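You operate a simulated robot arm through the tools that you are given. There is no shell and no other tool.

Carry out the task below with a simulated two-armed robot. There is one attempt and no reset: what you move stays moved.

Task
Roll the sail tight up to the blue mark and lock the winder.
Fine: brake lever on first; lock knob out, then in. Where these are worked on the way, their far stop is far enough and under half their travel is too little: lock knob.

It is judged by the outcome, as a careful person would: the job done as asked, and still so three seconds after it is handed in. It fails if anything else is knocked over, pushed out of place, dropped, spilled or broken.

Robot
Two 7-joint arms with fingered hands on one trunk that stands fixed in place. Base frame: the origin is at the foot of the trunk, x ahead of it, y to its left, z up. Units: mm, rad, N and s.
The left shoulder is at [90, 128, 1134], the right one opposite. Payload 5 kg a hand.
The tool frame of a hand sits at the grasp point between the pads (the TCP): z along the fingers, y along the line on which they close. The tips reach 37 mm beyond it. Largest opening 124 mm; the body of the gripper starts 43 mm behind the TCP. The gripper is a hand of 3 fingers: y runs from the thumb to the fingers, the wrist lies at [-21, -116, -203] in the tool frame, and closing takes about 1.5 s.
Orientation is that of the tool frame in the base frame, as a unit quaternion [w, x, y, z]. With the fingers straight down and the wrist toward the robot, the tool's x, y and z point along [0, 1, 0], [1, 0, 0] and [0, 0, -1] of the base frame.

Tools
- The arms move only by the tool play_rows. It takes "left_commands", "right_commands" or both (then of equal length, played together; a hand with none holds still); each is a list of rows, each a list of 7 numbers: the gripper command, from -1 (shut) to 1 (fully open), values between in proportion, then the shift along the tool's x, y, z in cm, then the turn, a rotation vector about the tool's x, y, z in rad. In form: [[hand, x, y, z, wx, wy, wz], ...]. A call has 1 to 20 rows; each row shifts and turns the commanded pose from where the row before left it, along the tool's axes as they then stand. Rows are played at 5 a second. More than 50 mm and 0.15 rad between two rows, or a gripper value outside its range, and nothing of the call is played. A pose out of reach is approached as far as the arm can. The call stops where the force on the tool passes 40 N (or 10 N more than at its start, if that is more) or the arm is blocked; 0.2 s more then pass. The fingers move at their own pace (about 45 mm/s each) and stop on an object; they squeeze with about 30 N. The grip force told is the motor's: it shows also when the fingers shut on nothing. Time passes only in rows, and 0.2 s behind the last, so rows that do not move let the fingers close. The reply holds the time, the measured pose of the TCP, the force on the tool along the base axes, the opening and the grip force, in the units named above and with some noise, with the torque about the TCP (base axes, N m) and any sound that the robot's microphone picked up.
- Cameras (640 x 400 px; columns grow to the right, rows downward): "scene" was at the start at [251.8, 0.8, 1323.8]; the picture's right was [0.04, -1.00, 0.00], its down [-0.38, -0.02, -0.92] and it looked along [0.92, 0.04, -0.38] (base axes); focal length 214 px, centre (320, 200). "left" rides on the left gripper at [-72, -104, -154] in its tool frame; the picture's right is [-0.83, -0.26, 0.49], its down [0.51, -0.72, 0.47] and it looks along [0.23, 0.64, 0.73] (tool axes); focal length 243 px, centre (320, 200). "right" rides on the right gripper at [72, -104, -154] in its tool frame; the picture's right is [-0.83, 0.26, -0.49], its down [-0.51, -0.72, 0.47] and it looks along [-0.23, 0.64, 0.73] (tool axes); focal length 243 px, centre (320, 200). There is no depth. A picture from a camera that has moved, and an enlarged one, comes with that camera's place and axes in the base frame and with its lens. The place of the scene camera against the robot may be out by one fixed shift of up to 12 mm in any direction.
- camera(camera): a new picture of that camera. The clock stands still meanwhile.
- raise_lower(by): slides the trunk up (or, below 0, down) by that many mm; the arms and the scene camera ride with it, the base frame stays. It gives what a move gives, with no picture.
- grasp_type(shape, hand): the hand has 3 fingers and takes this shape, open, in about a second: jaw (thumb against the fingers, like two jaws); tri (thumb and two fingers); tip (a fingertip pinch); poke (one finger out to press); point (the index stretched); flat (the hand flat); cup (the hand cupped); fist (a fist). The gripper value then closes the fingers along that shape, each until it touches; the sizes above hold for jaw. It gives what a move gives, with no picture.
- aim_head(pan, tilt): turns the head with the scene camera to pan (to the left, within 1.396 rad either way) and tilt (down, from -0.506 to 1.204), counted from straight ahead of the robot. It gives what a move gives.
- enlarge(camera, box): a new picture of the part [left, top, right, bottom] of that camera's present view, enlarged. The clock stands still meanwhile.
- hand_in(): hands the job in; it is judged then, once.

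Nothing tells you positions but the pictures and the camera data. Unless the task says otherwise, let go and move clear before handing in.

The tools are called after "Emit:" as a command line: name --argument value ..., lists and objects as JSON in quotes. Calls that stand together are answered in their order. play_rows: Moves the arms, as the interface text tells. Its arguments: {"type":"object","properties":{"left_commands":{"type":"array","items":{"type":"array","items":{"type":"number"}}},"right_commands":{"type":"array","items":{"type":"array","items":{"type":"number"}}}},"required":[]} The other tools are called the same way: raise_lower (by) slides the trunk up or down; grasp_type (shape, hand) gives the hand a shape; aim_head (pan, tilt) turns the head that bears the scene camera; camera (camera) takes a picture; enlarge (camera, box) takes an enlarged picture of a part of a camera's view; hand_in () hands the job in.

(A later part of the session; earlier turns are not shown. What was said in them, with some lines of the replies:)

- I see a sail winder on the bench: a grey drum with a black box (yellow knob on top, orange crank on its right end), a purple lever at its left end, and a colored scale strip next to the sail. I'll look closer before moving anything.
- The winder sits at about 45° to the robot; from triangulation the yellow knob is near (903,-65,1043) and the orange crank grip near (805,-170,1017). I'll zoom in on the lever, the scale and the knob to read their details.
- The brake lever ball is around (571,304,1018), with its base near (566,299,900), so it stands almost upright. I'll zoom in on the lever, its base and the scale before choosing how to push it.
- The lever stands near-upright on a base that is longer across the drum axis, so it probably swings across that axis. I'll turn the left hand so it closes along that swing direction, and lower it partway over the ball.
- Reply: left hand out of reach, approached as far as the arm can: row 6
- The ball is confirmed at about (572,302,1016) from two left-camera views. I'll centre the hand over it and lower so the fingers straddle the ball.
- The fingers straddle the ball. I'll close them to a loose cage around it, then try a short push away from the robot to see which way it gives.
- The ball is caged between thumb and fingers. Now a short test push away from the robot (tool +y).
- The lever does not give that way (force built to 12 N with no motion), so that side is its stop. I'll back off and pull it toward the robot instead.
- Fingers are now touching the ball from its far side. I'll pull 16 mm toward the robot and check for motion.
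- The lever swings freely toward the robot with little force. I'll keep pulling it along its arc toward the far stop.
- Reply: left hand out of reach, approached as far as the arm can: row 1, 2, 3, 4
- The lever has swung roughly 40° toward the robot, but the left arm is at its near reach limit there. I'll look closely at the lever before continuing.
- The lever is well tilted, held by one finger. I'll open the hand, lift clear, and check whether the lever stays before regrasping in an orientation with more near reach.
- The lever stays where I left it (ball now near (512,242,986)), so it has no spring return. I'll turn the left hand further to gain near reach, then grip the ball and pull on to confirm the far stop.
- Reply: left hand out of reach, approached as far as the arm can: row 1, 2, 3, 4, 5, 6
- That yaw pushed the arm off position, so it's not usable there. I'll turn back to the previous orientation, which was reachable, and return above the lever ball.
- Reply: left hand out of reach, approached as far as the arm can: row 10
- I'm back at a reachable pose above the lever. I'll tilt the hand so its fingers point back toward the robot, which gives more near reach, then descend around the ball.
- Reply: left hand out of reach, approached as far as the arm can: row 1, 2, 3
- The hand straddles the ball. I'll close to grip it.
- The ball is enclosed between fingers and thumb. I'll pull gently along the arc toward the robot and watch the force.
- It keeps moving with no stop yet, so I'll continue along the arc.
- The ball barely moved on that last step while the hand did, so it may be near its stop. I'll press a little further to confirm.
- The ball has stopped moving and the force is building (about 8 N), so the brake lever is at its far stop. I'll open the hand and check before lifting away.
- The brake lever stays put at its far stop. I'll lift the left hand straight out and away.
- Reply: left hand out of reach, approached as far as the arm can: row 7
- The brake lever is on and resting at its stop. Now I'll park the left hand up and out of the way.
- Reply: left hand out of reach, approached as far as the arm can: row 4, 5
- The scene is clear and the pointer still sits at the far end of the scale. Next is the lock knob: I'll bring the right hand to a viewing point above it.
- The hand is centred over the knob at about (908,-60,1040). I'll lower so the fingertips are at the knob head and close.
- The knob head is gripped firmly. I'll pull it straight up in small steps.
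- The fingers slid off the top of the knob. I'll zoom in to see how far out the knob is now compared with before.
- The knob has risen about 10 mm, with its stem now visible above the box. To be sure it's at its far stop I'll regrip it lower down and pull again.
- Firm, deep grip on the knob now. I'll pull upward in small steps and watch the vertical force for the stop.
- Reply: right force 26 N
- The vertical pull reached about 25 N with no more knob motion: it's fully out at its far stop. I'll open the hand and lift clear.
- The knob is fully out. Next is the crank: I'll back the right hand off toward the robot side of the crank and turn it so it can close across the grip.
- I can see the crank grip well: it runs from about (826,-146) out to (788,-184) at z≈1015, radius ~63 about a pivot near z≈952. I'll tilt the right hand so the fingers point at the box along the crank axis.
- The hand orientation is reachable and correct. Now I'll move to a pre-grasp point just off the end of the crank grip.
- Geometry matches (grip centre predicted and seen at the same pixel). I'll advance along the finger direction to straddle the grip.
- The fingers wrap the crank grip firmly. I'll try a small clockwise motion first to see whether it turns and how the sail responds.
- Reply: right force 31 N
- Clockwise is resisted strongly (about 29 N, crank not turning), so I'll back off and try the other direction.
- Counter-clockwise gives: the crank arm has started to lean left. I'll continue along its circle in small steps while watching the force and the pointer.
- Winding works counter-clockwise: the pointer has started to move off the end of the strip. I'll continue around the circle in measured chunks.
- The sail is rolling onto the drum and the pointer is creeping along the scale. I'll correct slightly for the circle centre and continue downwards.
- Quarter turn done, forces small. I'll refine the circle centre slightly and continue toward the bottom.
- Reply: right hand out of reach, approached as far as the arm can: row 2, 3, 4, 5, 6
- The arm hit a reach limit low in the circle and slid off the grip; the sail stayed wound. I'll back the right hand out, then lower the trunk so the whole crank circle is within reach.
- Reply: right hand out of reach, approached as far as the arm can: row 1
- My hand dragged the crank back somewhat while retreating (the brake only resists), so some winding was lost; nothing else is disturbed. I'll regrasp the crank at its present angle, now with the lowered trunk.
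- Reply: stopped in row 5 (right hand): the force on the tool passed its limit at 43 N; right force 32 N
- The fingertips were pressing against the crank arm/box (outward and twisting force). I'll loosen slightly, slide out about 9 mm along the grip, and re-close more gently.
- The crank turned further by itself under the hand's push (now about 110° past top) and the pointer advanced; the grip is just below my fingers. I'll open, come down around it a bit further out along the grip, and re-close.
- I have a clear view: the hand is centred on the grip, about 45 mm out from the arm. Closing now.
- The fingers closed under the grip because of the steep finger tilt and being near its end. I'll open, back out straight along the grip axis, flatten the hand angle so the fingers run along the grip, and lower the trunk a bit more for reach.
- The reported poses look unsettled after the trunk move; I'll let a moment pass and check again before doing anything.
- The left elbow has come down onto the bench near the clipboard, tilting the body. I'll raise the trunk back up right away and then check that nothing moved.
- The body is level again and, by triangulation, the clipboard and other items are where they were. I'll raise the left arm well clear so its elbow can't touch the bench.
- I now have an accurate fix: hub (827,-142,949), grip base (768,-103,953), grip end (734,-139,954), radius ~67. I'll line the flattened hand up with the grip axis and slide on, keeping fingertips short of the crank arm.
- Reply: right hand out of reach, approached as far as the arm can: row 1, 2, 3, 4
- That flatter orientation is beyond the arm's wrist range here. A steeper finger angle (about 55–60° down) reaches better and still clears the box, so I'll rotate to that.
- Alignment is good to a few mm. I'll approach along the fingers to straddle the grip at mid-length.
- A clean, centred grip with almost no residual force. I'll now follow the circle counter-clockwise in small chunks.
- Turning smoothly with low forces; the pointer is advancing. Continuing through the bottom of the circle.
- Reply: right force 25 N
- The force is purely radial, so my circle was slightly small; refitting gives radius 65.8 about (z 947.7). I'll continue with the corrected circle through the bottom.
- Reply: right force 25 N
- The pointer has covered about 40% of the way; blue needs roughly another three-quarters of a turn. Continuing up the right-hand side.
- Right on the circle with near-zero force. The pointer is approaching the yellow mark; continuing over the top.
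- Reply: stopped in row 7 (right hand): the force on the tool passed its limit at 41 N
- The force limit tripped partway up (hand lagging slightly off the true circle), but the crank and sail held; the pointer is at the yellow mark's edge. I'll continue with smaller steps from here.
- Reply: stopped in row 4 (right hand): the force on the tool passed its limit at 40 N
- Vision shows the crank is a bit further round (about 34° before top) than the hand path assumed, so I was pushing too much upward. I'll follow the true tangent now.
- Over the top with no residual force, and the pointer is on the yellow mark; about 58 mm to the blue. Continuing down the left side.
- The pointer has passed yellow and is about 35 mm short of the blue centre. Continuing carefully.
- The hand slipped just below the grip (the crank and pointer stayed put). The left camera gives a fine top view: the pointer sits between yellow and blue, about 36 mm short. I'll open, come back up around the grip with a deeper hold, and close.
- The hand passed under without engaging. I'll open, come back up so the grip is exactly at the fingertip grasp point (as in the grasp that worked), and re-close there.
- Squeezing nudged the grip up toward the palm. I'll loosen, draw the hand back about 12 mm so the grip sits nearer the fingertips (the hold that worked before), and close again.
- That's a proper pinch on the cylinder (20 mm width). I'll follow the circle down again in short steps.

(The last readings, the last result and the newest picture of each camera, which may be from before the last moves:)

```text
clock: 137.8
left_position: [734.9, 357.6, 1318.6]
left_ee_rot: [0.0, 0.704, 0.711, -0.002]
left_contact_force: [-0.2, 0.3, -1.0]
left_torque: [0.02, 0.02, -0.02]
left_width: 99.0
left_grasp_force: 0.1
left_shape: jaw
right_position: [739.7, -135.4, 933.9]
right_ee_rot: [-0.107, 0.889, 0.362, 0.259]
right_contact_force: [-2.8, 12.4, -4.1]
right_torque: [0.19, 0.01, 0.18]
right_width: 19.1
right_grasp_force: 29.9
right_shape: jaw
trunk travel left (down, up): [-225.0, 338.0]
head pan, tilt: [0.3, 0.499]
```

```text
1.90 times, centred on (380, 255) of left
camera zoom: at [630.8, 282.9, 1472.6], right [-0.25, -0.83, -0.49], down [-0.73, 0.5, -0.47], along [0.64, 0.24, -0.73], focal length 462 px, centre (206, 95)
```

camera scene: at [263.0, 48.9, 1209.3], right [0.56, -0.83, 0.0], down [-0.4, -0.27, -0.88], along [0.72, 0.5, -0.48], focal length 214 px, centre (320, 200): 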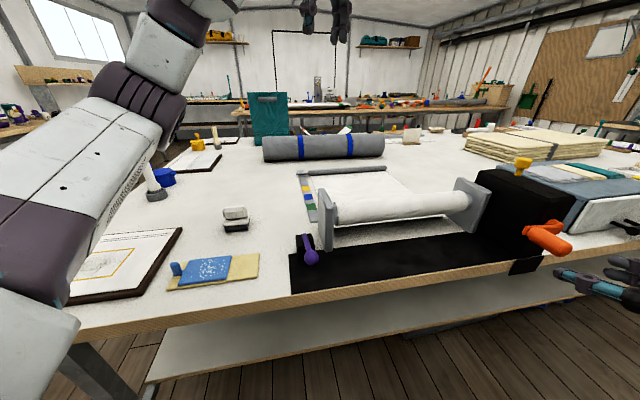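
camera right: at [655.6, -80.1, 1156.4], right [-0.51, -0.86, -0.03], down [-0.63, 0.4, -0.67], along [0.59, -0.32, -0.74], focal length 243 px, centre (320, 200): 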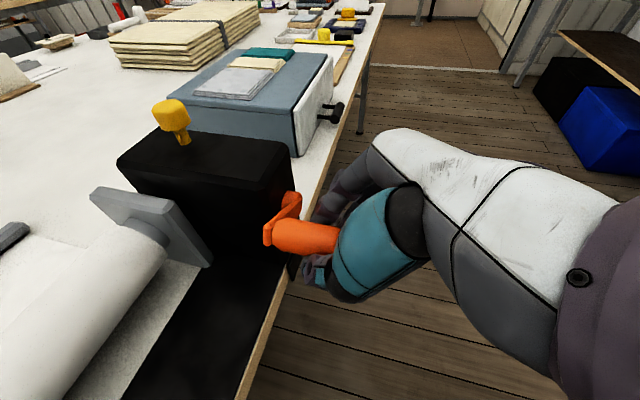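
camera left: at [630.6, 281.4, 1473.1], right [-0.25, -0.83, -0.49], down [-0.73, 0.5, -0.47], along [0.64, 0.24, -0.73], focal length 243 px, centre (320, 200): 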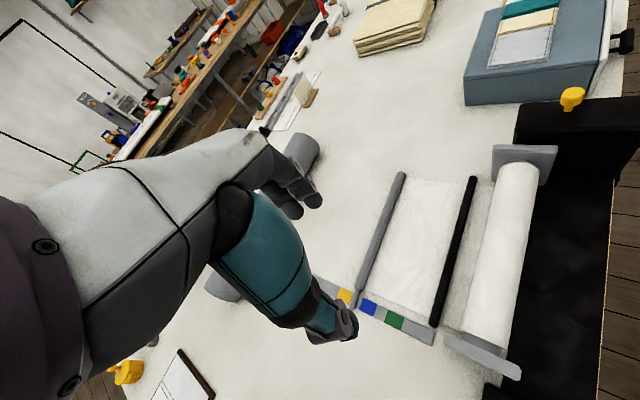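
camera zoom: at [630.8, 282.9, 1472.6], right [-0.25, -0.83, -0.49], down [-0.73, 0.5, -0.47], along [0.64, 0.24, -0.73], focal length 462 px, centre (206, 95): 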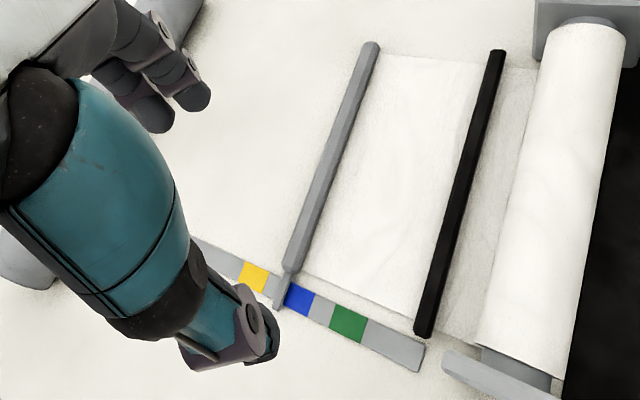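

Emit:
play_rows --right_commands '[[-1, -0.335, 0.18, 0.525, 0, 0, 0], [-1, -0.32, 0.26, 0.505, 0, 0, 0], [-1, -0.3, 0.34, 0.48, 0, 0, 0], [-1, -0.28, 0.41, 0.445, 0, 0, 0], [-1, 0, 0, 0, 0, 0, 0]]'

Emit:
enlarge --camera "scene" --box '[390, 140, 490, 240]'

Emit:
enlarge --camera "left" --box '[320, 240, 420, 330]'

```text
clock: 139.0
left_position: [736.0, 356.7, 1318.7]
left_ee_rot: [0.0, 0.703, 0.711, -0.002]
left_contact_force: [0.3, 0.0, 0.3]
left_torque: [0.0, -0.04, 0.02]
left_width: 98.9
left_grasp_force: 0.0
left_shape: jaw
right_position: [748.9, -143.8, 910.6]
right_ee_rot: [-0.107, 0.889, 0.362, 0.258]
right_contact_force: [-5.0, 13.6, -10.7]
right_torque: [0.16, 0.11, 0.15]
right_width: 18.8
right_grasp_force: 30.0
right_shape: jaw
trunk travel left (down, up): [-225.0, 338.0]
head pan, tilt: [0.3, 0.499]
```

```text
4.00 times, centred on (440, 190) of scene
camera zoom: at [274.9, 25.0, 1209.3], right [0.3, -0.96, 0.0], down [-0.46, -0.14, -0.88], along [0.84, 0.26, -0.48], focal length 858 px, centre (-160, 240)
```

zoom: 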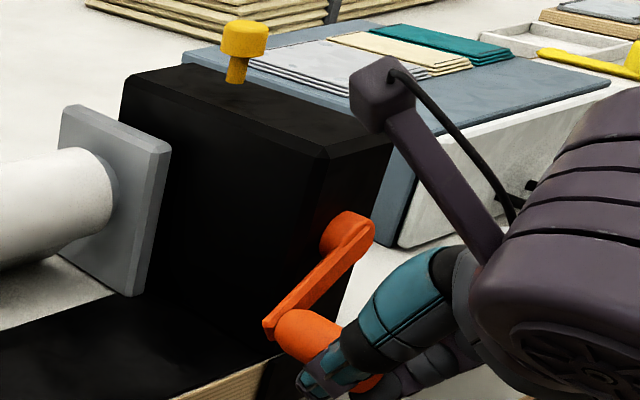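

```text
4.44 times, centred on (370, 285) of left
camera zoom: at [631.4, 282.9, 1472.3], right [-0.25, -0.83, -0.49], down [-0.73, 0.5, -0.47], along [0.64, 0.24, -0.73], focal length 1078 px, centre (98, -178)
```

zoom: 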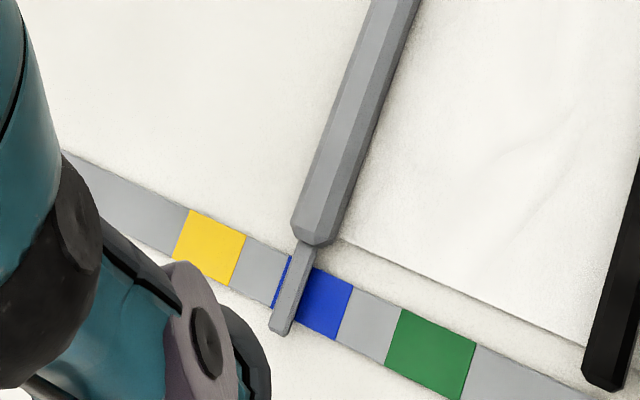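

The pointer is now over the near-yellow part of the blue mark, roughly 8–9 mm short of its centre after parallax. I'll do a small final bit of winding.

Emit:
play_rows --right_commands '[[-1, -0.27, 0.42, 0.44, 0, 0, 0], [-1, -0.235, 0.5, 0.385, 0, 0, 0], [-1, 0, 0, 0, 0, 0, 0]]'

Emit:
enlarge --camera "left" --box '[320, 240, 420, 330]'

Emit:
enlarge --camera "scene" --box '[190, 140, 310, 260]'

```text
clock: 139.8
left_position: [736.6, 356.8, 1317.3]
left_ee_rot: [-0.001, 0.703, 0.711, -0.002]
left_contact_force: [-0.9, 0.3, -0.2]
left_torque: [-0.03, 0.04, 0.01]
left_width: 98.8
left_grasp_force: 0.1
left_shape: jaw
right_position: [754.7, -149.9, 900.7]
right_ee_rot: [-0.107, 0.89, 0.362, 0.258]
right_contact_force: [-5.3, 12.8, -16.1]
right_torque: [0.1, 0.12, 0.07]
right_width: 18.3
right_grasp_force: 30.7
right_shape: jaw
trunk travel left (down, up): [-225.0, 338.0]
head pan, tilt: [0.3, 0.499]
```

```text
4.44 times, centred on (370, 285) of left
camera zoom: at [632.0, 282.7, 1472.1], right [-0.26, -0.83, -0.49], down [-0.73, 0.5, -0.47], along [0.64, 0.24, -0.73], focal length 1078 px, centre (98, -178)
```

zoom: 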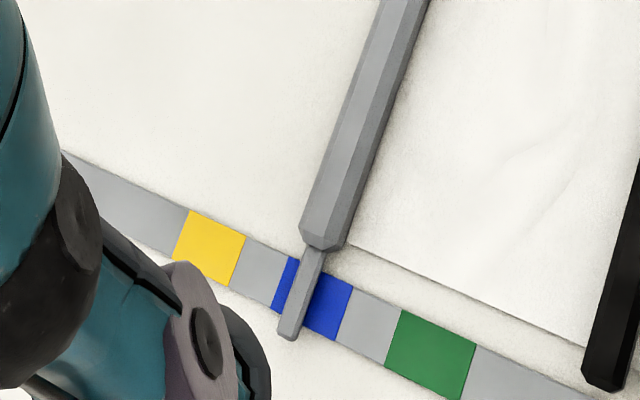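

```text
3.33 times, centred on (250, 200) of scene
camera zoom: at [275.4, 24.8, 1209.2], right [0.3, -0.96, 0.0], down [-0.46, -0.14, -0.88], along [0.84, 0.26, -0.48], focal length 715 px, centre (553, 200)
```

zoom: 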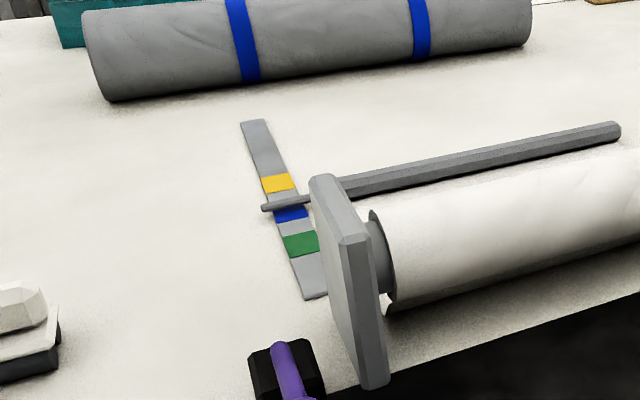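

The pointer is now within about 2 mm of the centre of the blue mark by both views. I'll add a hair more, then open the hand and withdraw straight back, watching that the pointer holds.

Emit:
play_rows --right_commands '[[-1, -0.09, 0.2, 0.15, 0, 0, 0], [-1, 0, 0, 0, 0, 0, 0], [0.0, 0, 0, 0, 0, 0, 0], [0.5, 0, 0, 0, 0, 0, 0], [0.5, 0, 0, 0, 0, 0, 0], [0.5, 0, 0, 0, 0, 0, 0], [0.5, 0, 0, 0, 0, 0, 0], [0.5, 0, 0, 0, 0, 0, 0]]'

Emit:
enlarge --camera "left" --box '[320, 240, 420, 330]'

Emit:
camera --camera "right"

```text
clock: 141.6
left_position: [734.5, 356.1, 1318.5]
left_ee_rot: [-0.002, 0.703, 0.711, -0.001]
left_contact_force: [0.6, -0.7, 0.5]
left_torque: [-0.03, -0.02, 0.02]
left_width: 98.8
left_grasp_force: 0.1
left_shape: jaw
right_position: [756.5, -153.8, 900.1]
right_ee_rot: [-0.107, 0.889, 0.362, 0.26]
right_contact_force: [0.2, 0.3, 0.1]
right_torque: [0.01, 0.0, -0.01]
right_width: 92.7
right_grasp_force: 0.0
right_shape: jaw
trunk travel left (down, up): [-225.0, 338.0]
head pan, tilt: [0.3, 0.499]
```

```text
4.44 times, centred on (370, 285) of left
camera zoom: at [630.7, 281.2, 1473.1], right [-0.25, -0.83, -0.49], down [-0.73, 0.5, -0.47], along [0.64, 0.24, -0.73], focal length 1078 px, centre (98, -178)
```

zoom: 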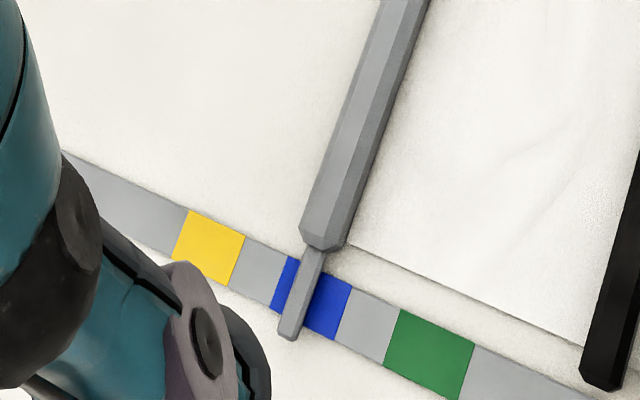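

```text
taken
camera right: at [667.3, -94.1, 1070.3], right [-0.51, -0.86, -0.03], down [-0.63, 0.4, -0.67], along [0.59, -0.32, -0.74], focal length 243 px, centre (320, 200)
```

right: 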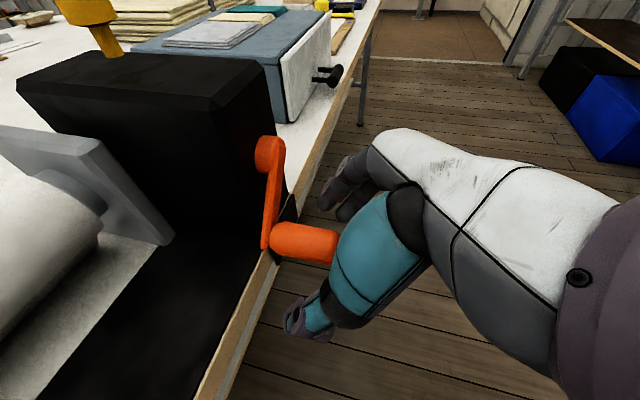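

The pointer holds in the blue with the crank released. Now withdrawing the right hand straight back along its fingers.

Emit:
play_rows --right_commands '[[0.5, 0, 0, -1.5, 0, 0, 0], [0.5, 0, 0, -2, 0, 0, 0], [0.5, 0, 0, -2.5, 0, 0, 0], [0.5, 0, 0, -3, 0, 0, 0], [0.5, 0, 0, -3, 0, 0, 0], [0.5, 0, 0, 0, 0, 0, 0]]'

Emit:
camera --camera "right"

Emit:
enlarge --camera "left" --box '[320, 240, 420, 330]'

Emit:
camera --camera "scene"

```text
clock: 143.0
left_position: [735.1, 355.5, 1317.4]
left_ee_rot: [-0.001, 0.703, 0.711, -0.002]
left_contact_force: [-0.1, 0.2, -0.1]
left_torque: [0.01, 0.05, -0.01]
left_width: 99.0
left_grasp_force: 0.1
left_shape: jaw
right_position: [711.3, -200.7, 1002.9]
right_ee_rot: [-0.109, 0.889, 0.362, 0.259]
right_contact_force: [0.7, -0.4, 0.2]
right_torque: [-0.04, 0.02, 0.0]
right_width: 92.7
right_grasp_force: 0.1
right_shape: jaw
trunk travel left (down, up): [-225.0, 338.0]
head pan, tilt: [0.3, 0.499]
```

```text
taken
camera right: at [623.6, -141.3, 1172.5], right [-0.51, -0.86, -0.03], down [-0.63, 0.4, -0.67], along [0.59, -0.32, -0.74], focal length 243 px, centre (320, 200)
```

right: 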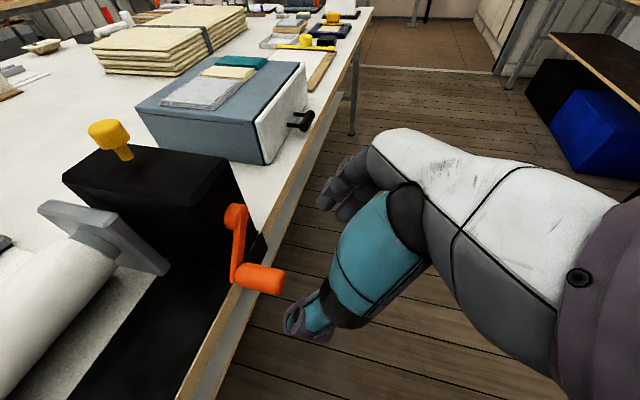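

```text
4.44 times, centred on (370, 285) of left
camera zoom: at [631.5, 281.3, 1472.6], right [-0.25, -0.83, -0.49], down [-0.73, 0.5, -0.47], along [0.64, 0.24, -0.73], focal length 1078 px, centre (98, -178)
```

zoom: 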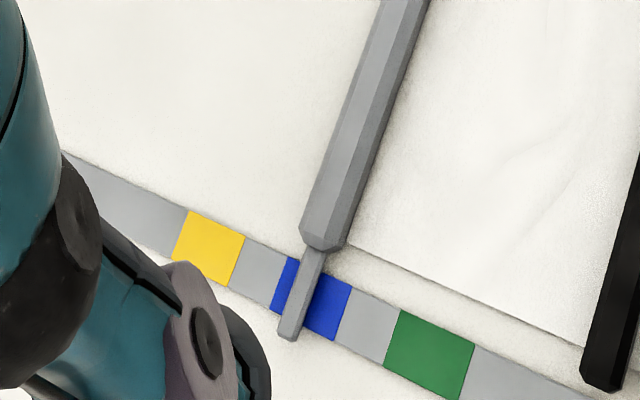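

```text
taken
camera scene: at [274.9, 23.7, 1209.3], right [0.3, -0.96, 0.0], down [-0.46, -0.14, -0.88], along [0.84, 0.26, -0.48], focal length 214 px, centre (320, 200)
```

scene: 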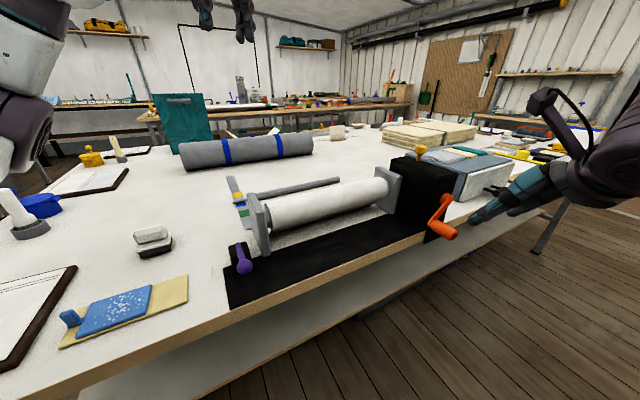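

The pointer is steady in the blue with the crank free. Next I'll raise the trunk back to its earlier height for working the knob, then turn the right hand to point straight down.

Emit:
raise_lower --by 100

Emit:
play_rows --right_commands '[[0.5, 0, 0, -2, 0, -0.144, 0], [0.5, 0, 0, -2, 0, -0.144, 0], [0.5, 0, 0, -2, 0, -0.144, 0], [0.5, 0, 0, -1, 0.055, -0.13, 0], [0.5, 0, 0, 0, 0, 0, -0.13], [0.5, 0, 0, 0, 0, 0, -0.13], [0.5, 0, 0, 0, 0, 0, -0.13], [0.5, 0, 0, 0, 0, 0, -0.13], [0.5, 0, 0, 0, 0, 0, -0.13], [0.5, 0, 0, 0, 0, 0, -0.13], [0.5, 0, 0, 0, 0, 0, 0]]'

Emit:
camera --camera "right"

Emit:
camera --camera "scene"

```text
clock: 144.3
left_position: [735.9, 355.9, 1417.7]
left_ee_rot: [-0.002, 0.704, 0.711, -0.002]
left_contact_force: [0.8, 0.2, 0.4]
left_torque: [-0.02, -0.02, -0.02]
left_width: 98.8
left_grasp_force: 0.1
left_shape: jaw
right_position: [711.0, -198.3, 1100.1]
right_ee_rot: [-0.107, 0.889, 0.362, 0.258]
right_contact_force: [0.7, -0.4, 0.1]
right_torque: [-0.03, -0.01, -0.01]
right_width: 92.4
right_grasp_force: 0.0
right_shape: jaw
trunk travel left (down, up): [-325.0, 238.0]
head pan, tilt: [0.3, 0.499]
```

```text
clock: 146.7
left_position: [734.2, 355.6, 1418.1]
left_ee_rot: [-0.002, 0.703, 0.711, -0.001]
left_contact_force: [0.2, 1.1, 0.2]
left_torque: [-0.03, -0.01, 0.01]
left_width: 99.1
left_grasp_force: 0.0
left_shape: jaw
right_position: [692.6, -216.9, 1165.5]
right_ee_rot: [-0.029, 0.711, 0.703, 0.003]
right_contact_force: [-0.3, 0.7, -0.1]
right_torque: [0.0, -0.03, 0.0]
right_width: 92.7
right_grasp_force: 0.0
right_shape: jaw
trunk travel left (down, up): [-325.0, 238.0]
head pan, tilt: [0.3, 0.499]
```

```text
taken
camera right: at [593.6, -150.1, 1327.5], right [0.27, -0.85, 0.44], down [-0.74, -0.48, -0.47], along [0.61, -0.2, -0.76], focal length 243 px, centre (320, 200)
```

right: 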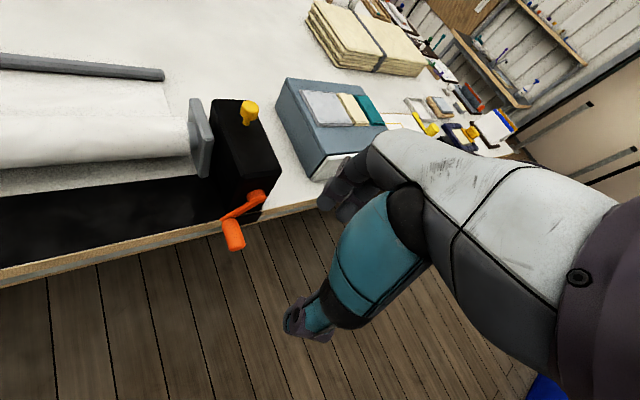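

```text
taken
camera scene: at [246.1, 23.9, 1314.1], right [0.3, -0.96, 0.0], down [-0.46, -0.14, -0.88], along [0.84, 0.26, -0.48], focal length 214 px, centre (320, 200)
```

scene: 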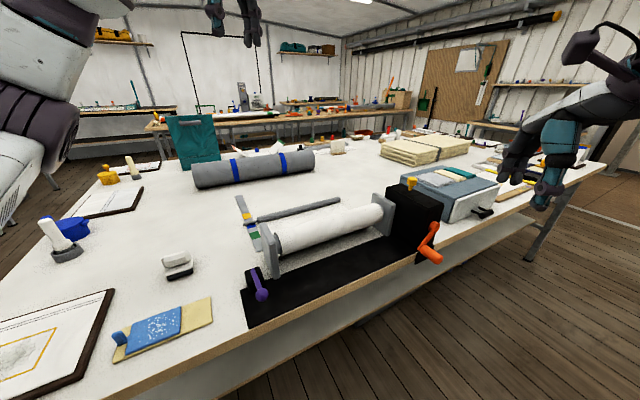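

Emit:
play_rows --right_commands '[[0.5, 0, 0, 0, -0.036, -0.045, 0], [0.5, 2.23, 3.07, -0.2, 0, 0, 0], [0.5, 2.23, 3.07, -0.2, 0, 0, 0], [0.5, 2.23, 3.07, -0.2, 0, 0, 0], [0.5, 2.23, 3.07, -0.2, 0, 0, 0], [0.5, 2.23, 3.07, -0.2, 0, 0, 0], [0.5, 2.23, 3.07, -0.2, 0, 0, 0], [0.5, 2.23, 3.07, -0.2, 0, 0, 0], [-1, 0, 0, 0, 0, 0, 0], [-1, 0, 0, 0, 0, 0, 0], [-1, 0, 0, 0, 0, 0, 0], [-1, 0, 0, 0, 0, 0, 0], [-1, 0, 0, 0, 0, 0, 0], [-1, 0, 0, 0, 0, 0, 0]]'

Emit:
camera --camera "right"

Emit:
enlarge --camera "scene" --box '[360, 120, 480, 230]'

Emit:
camera --camera "left"

```text
clock: 149.7
left_position: [735.7, 354.6, 1417.8]
left_ee_rot: [-0.002, 0.703, 0.711, -0.001]
left_contact_force: [0.0, -0.6, -0.5]
left_torque: [0.0, 0.02, 0.01]
left_width: 99.0
left_grasp_force: 0.0
left_shape: jaw
right_position: [909.2, -63.5, 1178.1]
right_ee_rot: [0.0, 0.712, 0.702, 0.0]
right_contact_force: [0.5, 0.1, -0.7]
right_torque: [0.0, 0.02, 0.0]
right_width: 0.1
right_grasp_force: 19.3
right_shape: jaw
trunk travel left (down, up): [-325.0, 238.0]
head pan, tilt: [0.3, 0.499]
```

```text
taken
camera right: at [804.9, 10.1, 1333.4], right [0.25, -0.83, 0.49], down [-0.73, -0.5, -0.47], along [0.64, -0.24, -0.73], focal length 243 px, centre (320, 200)
```

right: 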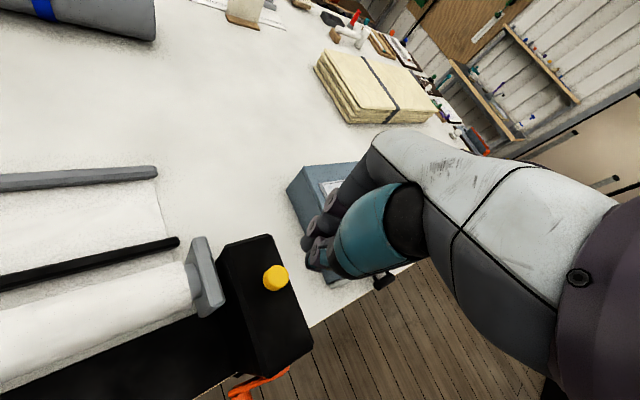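

```text
3.64 times, centred on (420, 175) of scene
camera zoom: at [246.2, 23.6, 1314.1], right [0.3, -0.96, 0.0], down [-0.46, -0.14, -0.88], along [0.84, 0.26, -0.48], focal length 780 px, centre (-44, 291)
```

zoom: 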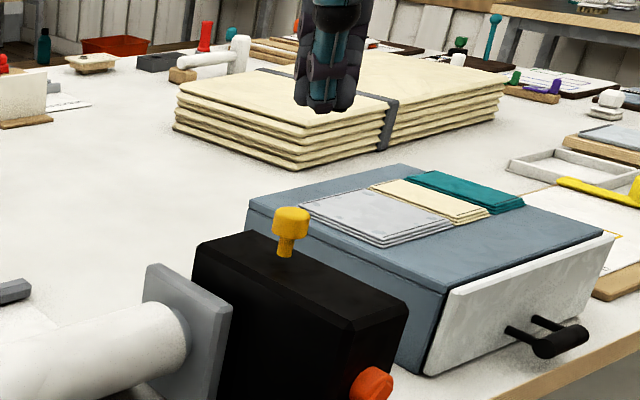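

```text
taken
camera left: at [630.8, 281.2, 1573.0], right [-0.25, -0.83, -0.49], down [-0.73, 0.5, -0.47], along [0.64, 0.24, -0.73], focal length 243 px, centre (320, 200)
```

left: 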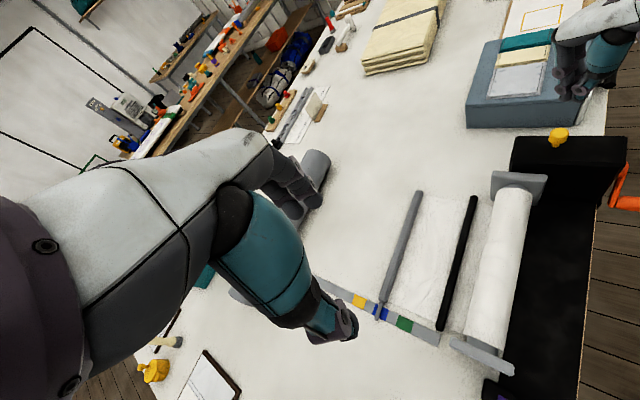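

The closed fingertips are directly above the knob at about (909,-62). I'll come down and press it in with small steps.

Emit:
play_rows --right_commands '[[-1, 0.1, 0, 3.5, 0, 0, 0], [-1, 0, 0, 3.3, 0, 0, 0], [-1, 0, 0, 0.4, 0, 0, 0], [-1, 0, 0, 0.4, 0, 0, 0], [-1, 0, 0, 0.4, 0, 0, 0], [-1, 0, 0, 0, 0, 0, 0]]'

Emit:
enlarge --camera "scene" --box '[375, 150, 435, 210]'

Emit:
camera --camera "right"

```text
clock: 151.1
left_position: [734.6, 356.0, 1418.6]
left_ee_rot: [-0.001, 0.703, 0.712, -0.001]
left_contact_force: [-0.1, -0.2, -0.6]
left_torque: [-0.03, -0.02, 0.04]
left_width: 98.9
left_grasp_force: 0.0
left_shape: jaw
right_position: [908.9, -62.9, 1098.7]
right_ee_rot: [0.0, 0.711, 0.703, 0.001]
right_contact_force: [-0.5, -0.2, 0.5]
right_torque: [0.02, 0.0, 0.01]
right_width: 0.0
right_grasp_force: 29.8
right_shape: jaw
trunk travel left (down, up): [-325.0, 238.0]
head pan, tilt: [0.3, 0.499]
```

```text
6.67 times, centred on (405, 180) of scene
camera zoom: at [245.8, 23.8, 1314.2], right [0.3, -0.96, 0.0], down [-0.46, -0.14, -0.88], along [0.84, 0.26, -0.48], focal length 1430 px, centre (-247, 333)
```

zoom: 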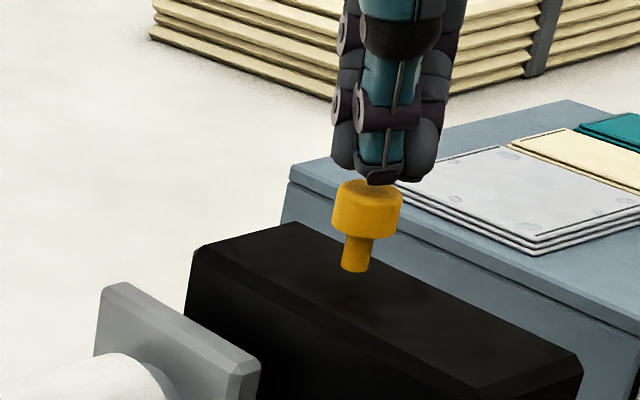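

```text
taken
camera right: at [804.2, 12.0, 1253.7], right [0.25, -0.83, 0.49], down [-0.73, -0.5, -0.47], along [0.64, -0.24, -0.73], focal length 243 px, centre (320, 200)
```

right: 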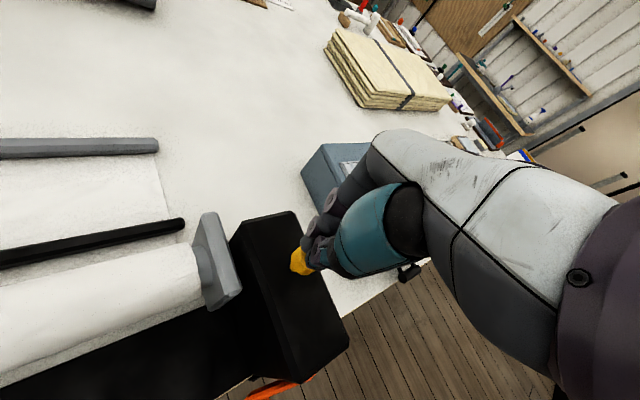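

Emit:
play_rows --right_commands '[[-1, 0.3, 0, 0.2, 0, 0, 0], [-1, 0, 0, 0.3, 0, 0, 0], [-1, 0, 0, 0.3, 0, 0, 0], [-1, 0, 0, 0.3, 0, 0, 0], [-1, 0, 0, 0, 0, 0, 0]]'

Emit:
enlarge --camera "scene" --box '[375, 150, 435, 210]'

```text
clock: 152.3
left_position: [735.6, 357.0, 1419.3]
left_ee_rot: [-0.001, 0.704, 0.71, -0.002]
left_contact_force: [0.0, 0.5, 0.8]
left_torque: [-0.01, -0.03, -0.02]
left_width: 98.9
left_grasp_force: 0.1
left_shape: jaw
right_position: [909.2, -59.8, 1088.3]
right_ee_rot: [-0.001, 0.711, 0.703, 0.001]
right_contact_force: [-0.3, 0.2, 2.1]
right_torque: [0.02, -0.05, 0.01]
right_width: 0.0
right_grasp_force: 29.6
right_shape: jaw
trunk travel left (down, up): [-325.0, 238.0]
head pan, tilt: [0.3, 0.499]
```

```text
6.67 times, centred on (405, 180) of scene
camera zoom: at [245.9, 23.8, 1314.2], right [0.3, -0.96, 0.0], down [-0.46, -0.14, -0.88], along [0.84, 0.26, -0.48], focal length 1430 px, centre (-247, 333)
```

zoom: 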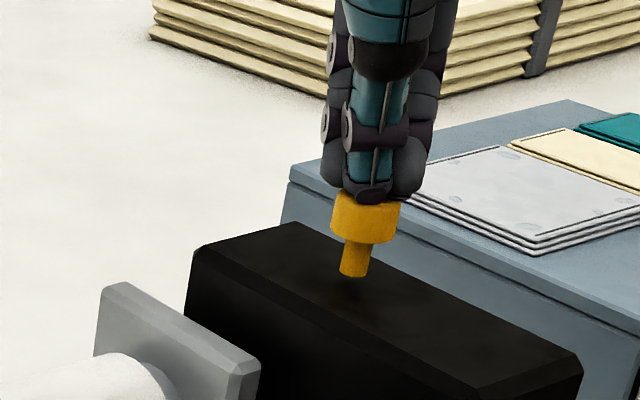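

Contact made and the knob is moving down. Continuing to press until it bottoms out.

Emit:
play_rows --right_commands '[[-1, 0, 0, 0.3, 0, 0, 0], [-1, 0, 0, 0.3, 0, 0, 0], [-1, 0, 0, 0.3, 0, 0, 0], [-1, 0, 0, 0, 0, 0, 0]]'

Emit:
enlarge --camera "scene" --box '[375, 150, 435, 210]'

```text
clock: 153.3
left_position: [735.1, 355.6, 1418.8]
left_ee_rot: [-0.002, 0.704, 0.711, -0.001]
left_contact_force: [-0.8, -0.1, 0.5]
left_torque: [-0.02, -0.01, -0.01]
left_width: 99.1
left_grasp_force: 0.1
left_shape: jaw
right_position: [910.3, -60.7, 1080.1]
right_ee_rot: [0.0, 0.711, 0.703, 0.0]
right_contact_force: [0.4, 0.3, 1.7]
right_torque: [0.03, 0.0, 0.01]
right_width: 0.0
right_grasp_force: 29.9
right_shape: jaw
trunk travel left (down, up): [-325.0, 238.0]
head pan, tilt: [0.3, 0.499]
```

```text
6.67 times, centred on (405, 180) of scene
camera zoom: at [245.9, 23.8, 1314.2], right [0.3, -0.96, 0.0], down [-0.46, -0.14, -0.88], along [0.84, 0.26, -0.48], focal length 1430 px, centre (-247, 333)
```

zoom: 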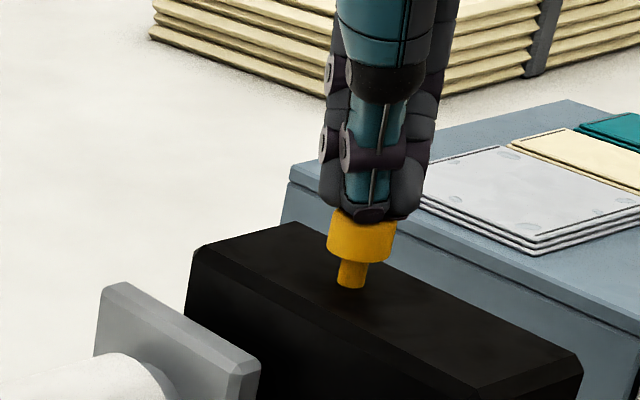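

Emit:
play_rows --right_commands '[[-1, 0, 0, 0.3, 0, 0, 0], [-1, 0, 0, 0.3, 0, 0, 0], [-1, 0, 0, 0.2, 0, 0, 0], [-1, 0, 0, 0, 0, 0, 0]]'

Emit:
enlarge --camera "scene" --box '[375, 150, 435, 210]'

```text
clock: 154.4
left_position: [733.3, 356.9, 1418.8]
left_ee_rot: [-0.002, 0.703, 0.711, -0.002]
left_contact_force: [1.2, 0.0, -0.1]
left_torque: [-0.01, 0.04, 0.01]
left_width: 99.1
left_grasp_force: 0.0
left_shape: jaw
right_position: [908.1, -59.2, 1078.2]
right_ee_rot: [0.002, 0.712, 0.702, 0.005]
right_contact_force: [-4.6, -1.5, 15.3]
right_torque: [0.02, 0.13, 0.02]
right_width: 0.0
right_grasp_force: 30.4
right_shape: jaw
trunk travel left (down, up): [-325.0, 238.0]
head pan, tilt: [0.3, 0.499]
stopped in row 4 (right hand): the force on the tool passed its limit at 41 N (the readings are from after the stop); the commanded pose is now the measured one
```

```text
6.67 times, centred on (405, 180) of scene
camera zoom: at [244.9, 23.7, 1314.2], right [0.3, -0.96, 0.0], down [-0.46, -0.14, -0.88], along [0.84, 0.26, -0.48], focal length 1430 px, centre (-247, 333)
```

zoom: 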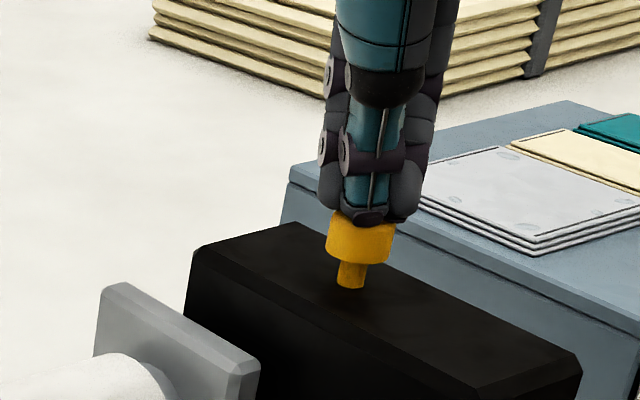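

The knob bottomed out against firm resistance (over 40 N) after about 10 mm, matching its earlier travel. I'll lift off and check everything.

Emit:
play_rows --right_commands '[[-1, 0, 0, -1, 0, 0, 0], [-1, 0, 0, -3, 0, 0, 0], [-1, 0, 0, -4, 0, 0, 0], [-1, 0, 0, -4, 0, 0, 0], [0.3, -3, -3, -1, 0, 0, 0], [0.3, -3, -3, 0, 0, 0, 0], [0.3, -3, -3, 0, 0, 0, 0], [0.3, -3, -3, 0, 0, 0, 0], [0.3, -3, -3, 0, 0, 0, 0], [0.3, 0, 0, 0, 0, 0, 0]]'

Emit:
aim_head --pan 0.044 --tilt 0.394

Emit:
camera --camera "scene"

Emit:
enlarge --camera "scene" --box '[320, 190, 410, 250]'

Emit:
enlarge --camera "left" --box '[320, 260, 440, 340]'

Emit:
enlarge --camera "scene" --box '[150, 190, 310, 380]'

```text
clock: 156.6
left_position: [735.7, 356.3, 1417.4]
left_ee_rot: [0.0, 0.704, 0.711, -0.002]
left_contact_force: [0.0, -0.6, -0.5]
left_torque: [0.0, -0.02, 0.02]
left_width: 99.2
left_grasp_force: 0.2
left_shape: jaw
right_position: [756.7, -210.0, 1203.4]
right_ee_rot: [0.001, 0.711, 0.703, 0.002]
right_contact_force: [0.0, -0.3, -0.4]
right_torque: [0.02, 0.02, 0.01]
right_width: 80.4
right_grasp_force: 0.0
right_shape: jaw
trunk travel left (down, up): [-325.0, 238.0]
head pan, tilt: [0.3, 0.499]
```

```text
clock: 157.3
left_position: [734.2, 355.8, 1420.9]
left_ee_rot: [-0.001, 0.703, 0.711, -0.001]
left_contact_force: [0.2, -0.9, -0.6]
left_torque: [-0.01, 0.02, 0.04]
left_width: 99.3
left_grasp_force: 0.0
left_shape: jaw
right_position: [756.7, -210.4, 1202.7]
right_ee_rot: [0.001, 0.712, 0.702, 0.003]
right_contact_force: [-0.4, -0.2, -0.5]
right_torque: [0.03, 0.0, 0.0]
right_width: 80.7
right_grasp_force: 0.0
right_shape: jaw
trunk travel left (down, up): [-325.0, 238.0]
head pan, tilt: [0.044, 0.394]
```

```text
taken
camera scene: at [251.7, 0.6, 1323.8], right [0.04, -1.0, 0.0], down [-0.38, -0.02, -0.92], along [0.92, 0.04, -0.38], focal length 214 px, centre (320, 200)
```

scene: 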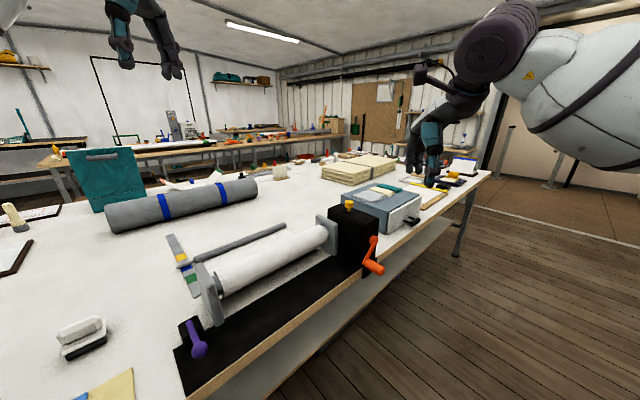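

```text
6.67 times, centred on (365, 220) of scene
camera zoom: at [251.7, 0.6, 1323.8], right [0.04, -1.0, 0.0], down [-0.38, -0.02, -0.92], along [0.92, 0.04, -0.38], focal length 1430 px, centre (20, 67)
```

zoom: 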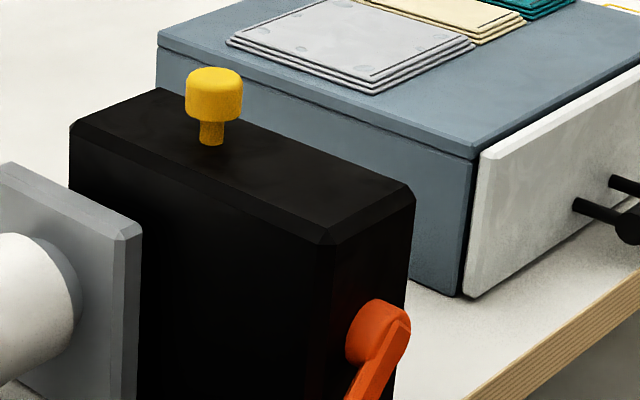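

```text
5.00 times, centred on (380, 300) of left
camera zoom: at [630.6, 281.0, 1573.2], right [-0.25, -0.83, -0.49], down [-0.73, 0.5, -0.47], along [0.64, 0.24, -0.73], focal length 1213 px, centre (20, -300)
```

zoom: 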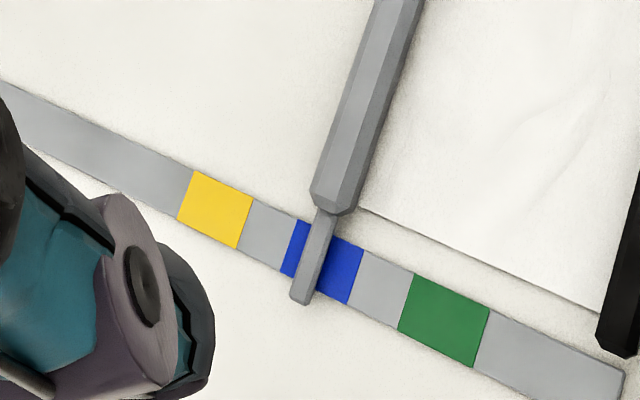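

```text
2.11 times, centred on (230, 285) of scene
camera zoom: at [251.7, 0.6, 1323.8], right [0.04, -1.0, 0.0], down [-0.38, -0.02, -0.92], along [0.92, 0.04, -0.38], focal length 452 px, centre (510, 21)
```

zoom: 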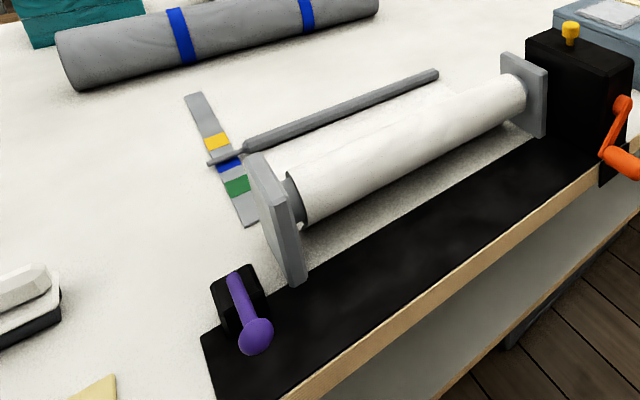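

The knob looks exactly as at the start (fully in), the pointer sits in the middle of the blue mark, and the brake lever is at its far stop. I'll do one comparison view against the opening picture to make sure nothing on the bench was moved.

Emit:
aim_head --pan 0.3 --tilt 0.75

Emit:
camera --camera "scene"

Emit:
camera --camera "left"

Emit:
enlarge --camera "scene" --box '[210, 130, 310, 230]'

```text
clock: 158.2
left_position: [735.9, 356.4, 1419.1]
left_ee_rot: [-0.001, 0.703, 0.711, -0.001]
left_contact_force: [-0.5, -1.5, 0.4]
left_torque: [-0.02, -0.04, -0.01]
left_width: 98.8
left_grasp_force: 0.1
left_shape: jaw
right_position: [757.4, -210.3, 1201.8]
right_ee_rot: [0.0, 0.712, 0.702, 0.003]
right_contact_force: [0.0, -0.1, 0.7]
right_torque: [0.0, -0.01, 0.02]
right_width: 80.4
right_grasp_force: 0.0
right_shape: jaw
trunk travel left (down, up): [-325.0, 238.0]
head pan, tilt: [0.3, 0.75]
```

```text
taken
camera scene: at [238.4, 21.4, 1292.2], right [0.3, -0.96, 0.0], down [-0.65, -0.2, -0.73], along [0.7, 0.22, -0.68], focal length 214 px, centre (320, 200)
```

scene: 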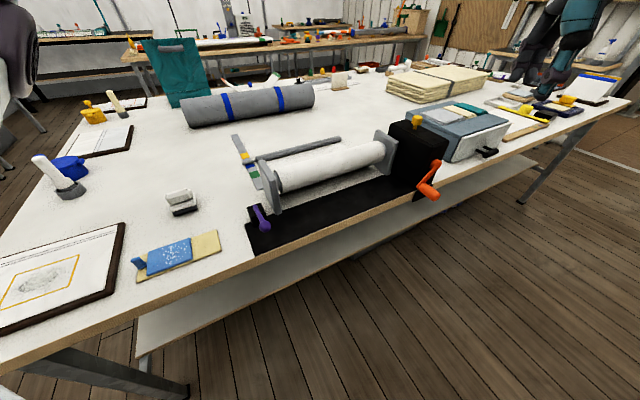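

```text
taken
camera left: at [630.8, 281.4, 1573.0], right [-0.25, -0.83, -0.49], down [-0.73, 0.5, -0.47], along [0.64, 0.24, -0.73], focal length 243 px, centre (320, 200)
```

left: 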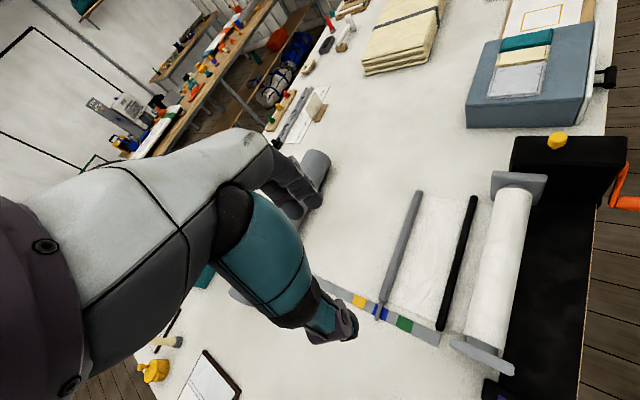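

```text
4.00 times, centred on (260, 180) of scene
camera zoom: at [238.4, 21.4, 1292.2], right [0.3, -0.96, 0.0], down [-0.65, -0.2, -0.73], along [0.7, 0.22, -0.68], focal length 858 px, centre (560, 280)
```

zoom: 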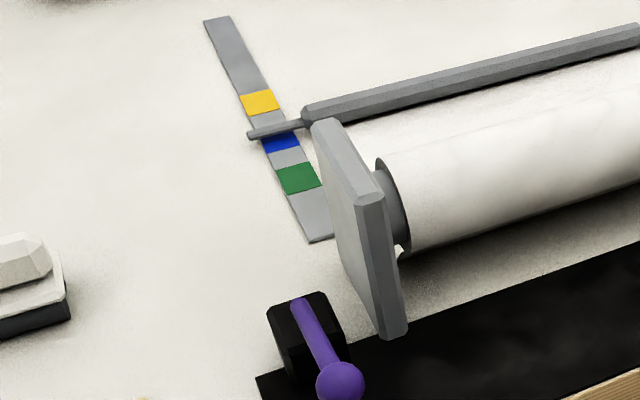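

The job is finished: the sail is rolled so the pointer sits in the middle of the blue mark, within a few mm. The brake lever is at its on stop. The lock knob was pulled fully out before winding and is now pressed fully in.

Both hands are clear, and the bench matches the opening picture. Handing in.

Emit:
hand_in

```text
The job is handed in.
```

I rolled the sail up to the blue mark, locked the winder and handed the job in; the verdict has not come back yet.

- **Order:** the brake lever went on first, to its far stop. I then pulled the lock knob fully out, wound the crank counter-clockwise, and pushed the knob fully in.
- **Pointer:** it sits in the blue mark, about 3 mm from the centre. It held there after I let go of the crank and after I locked the knob.
- **Lock:** the knob pushed in about 10 mm to a firm stop and looks the same as it did at the start. I did not try turning the crank afterwards to test the lock.
- **While winding:** the hand slipped off the crank grip several times. Twice that unwound a little of the sail, and I wound it back.
- **Bench:** when I lowered the trunk, the left elbow pressed on the bench near the clipboard. I raised it at once. The clipboard and everything else on the bench look unmoved compared with earlier pictures.

Both hands were clear of everything when I handed in.
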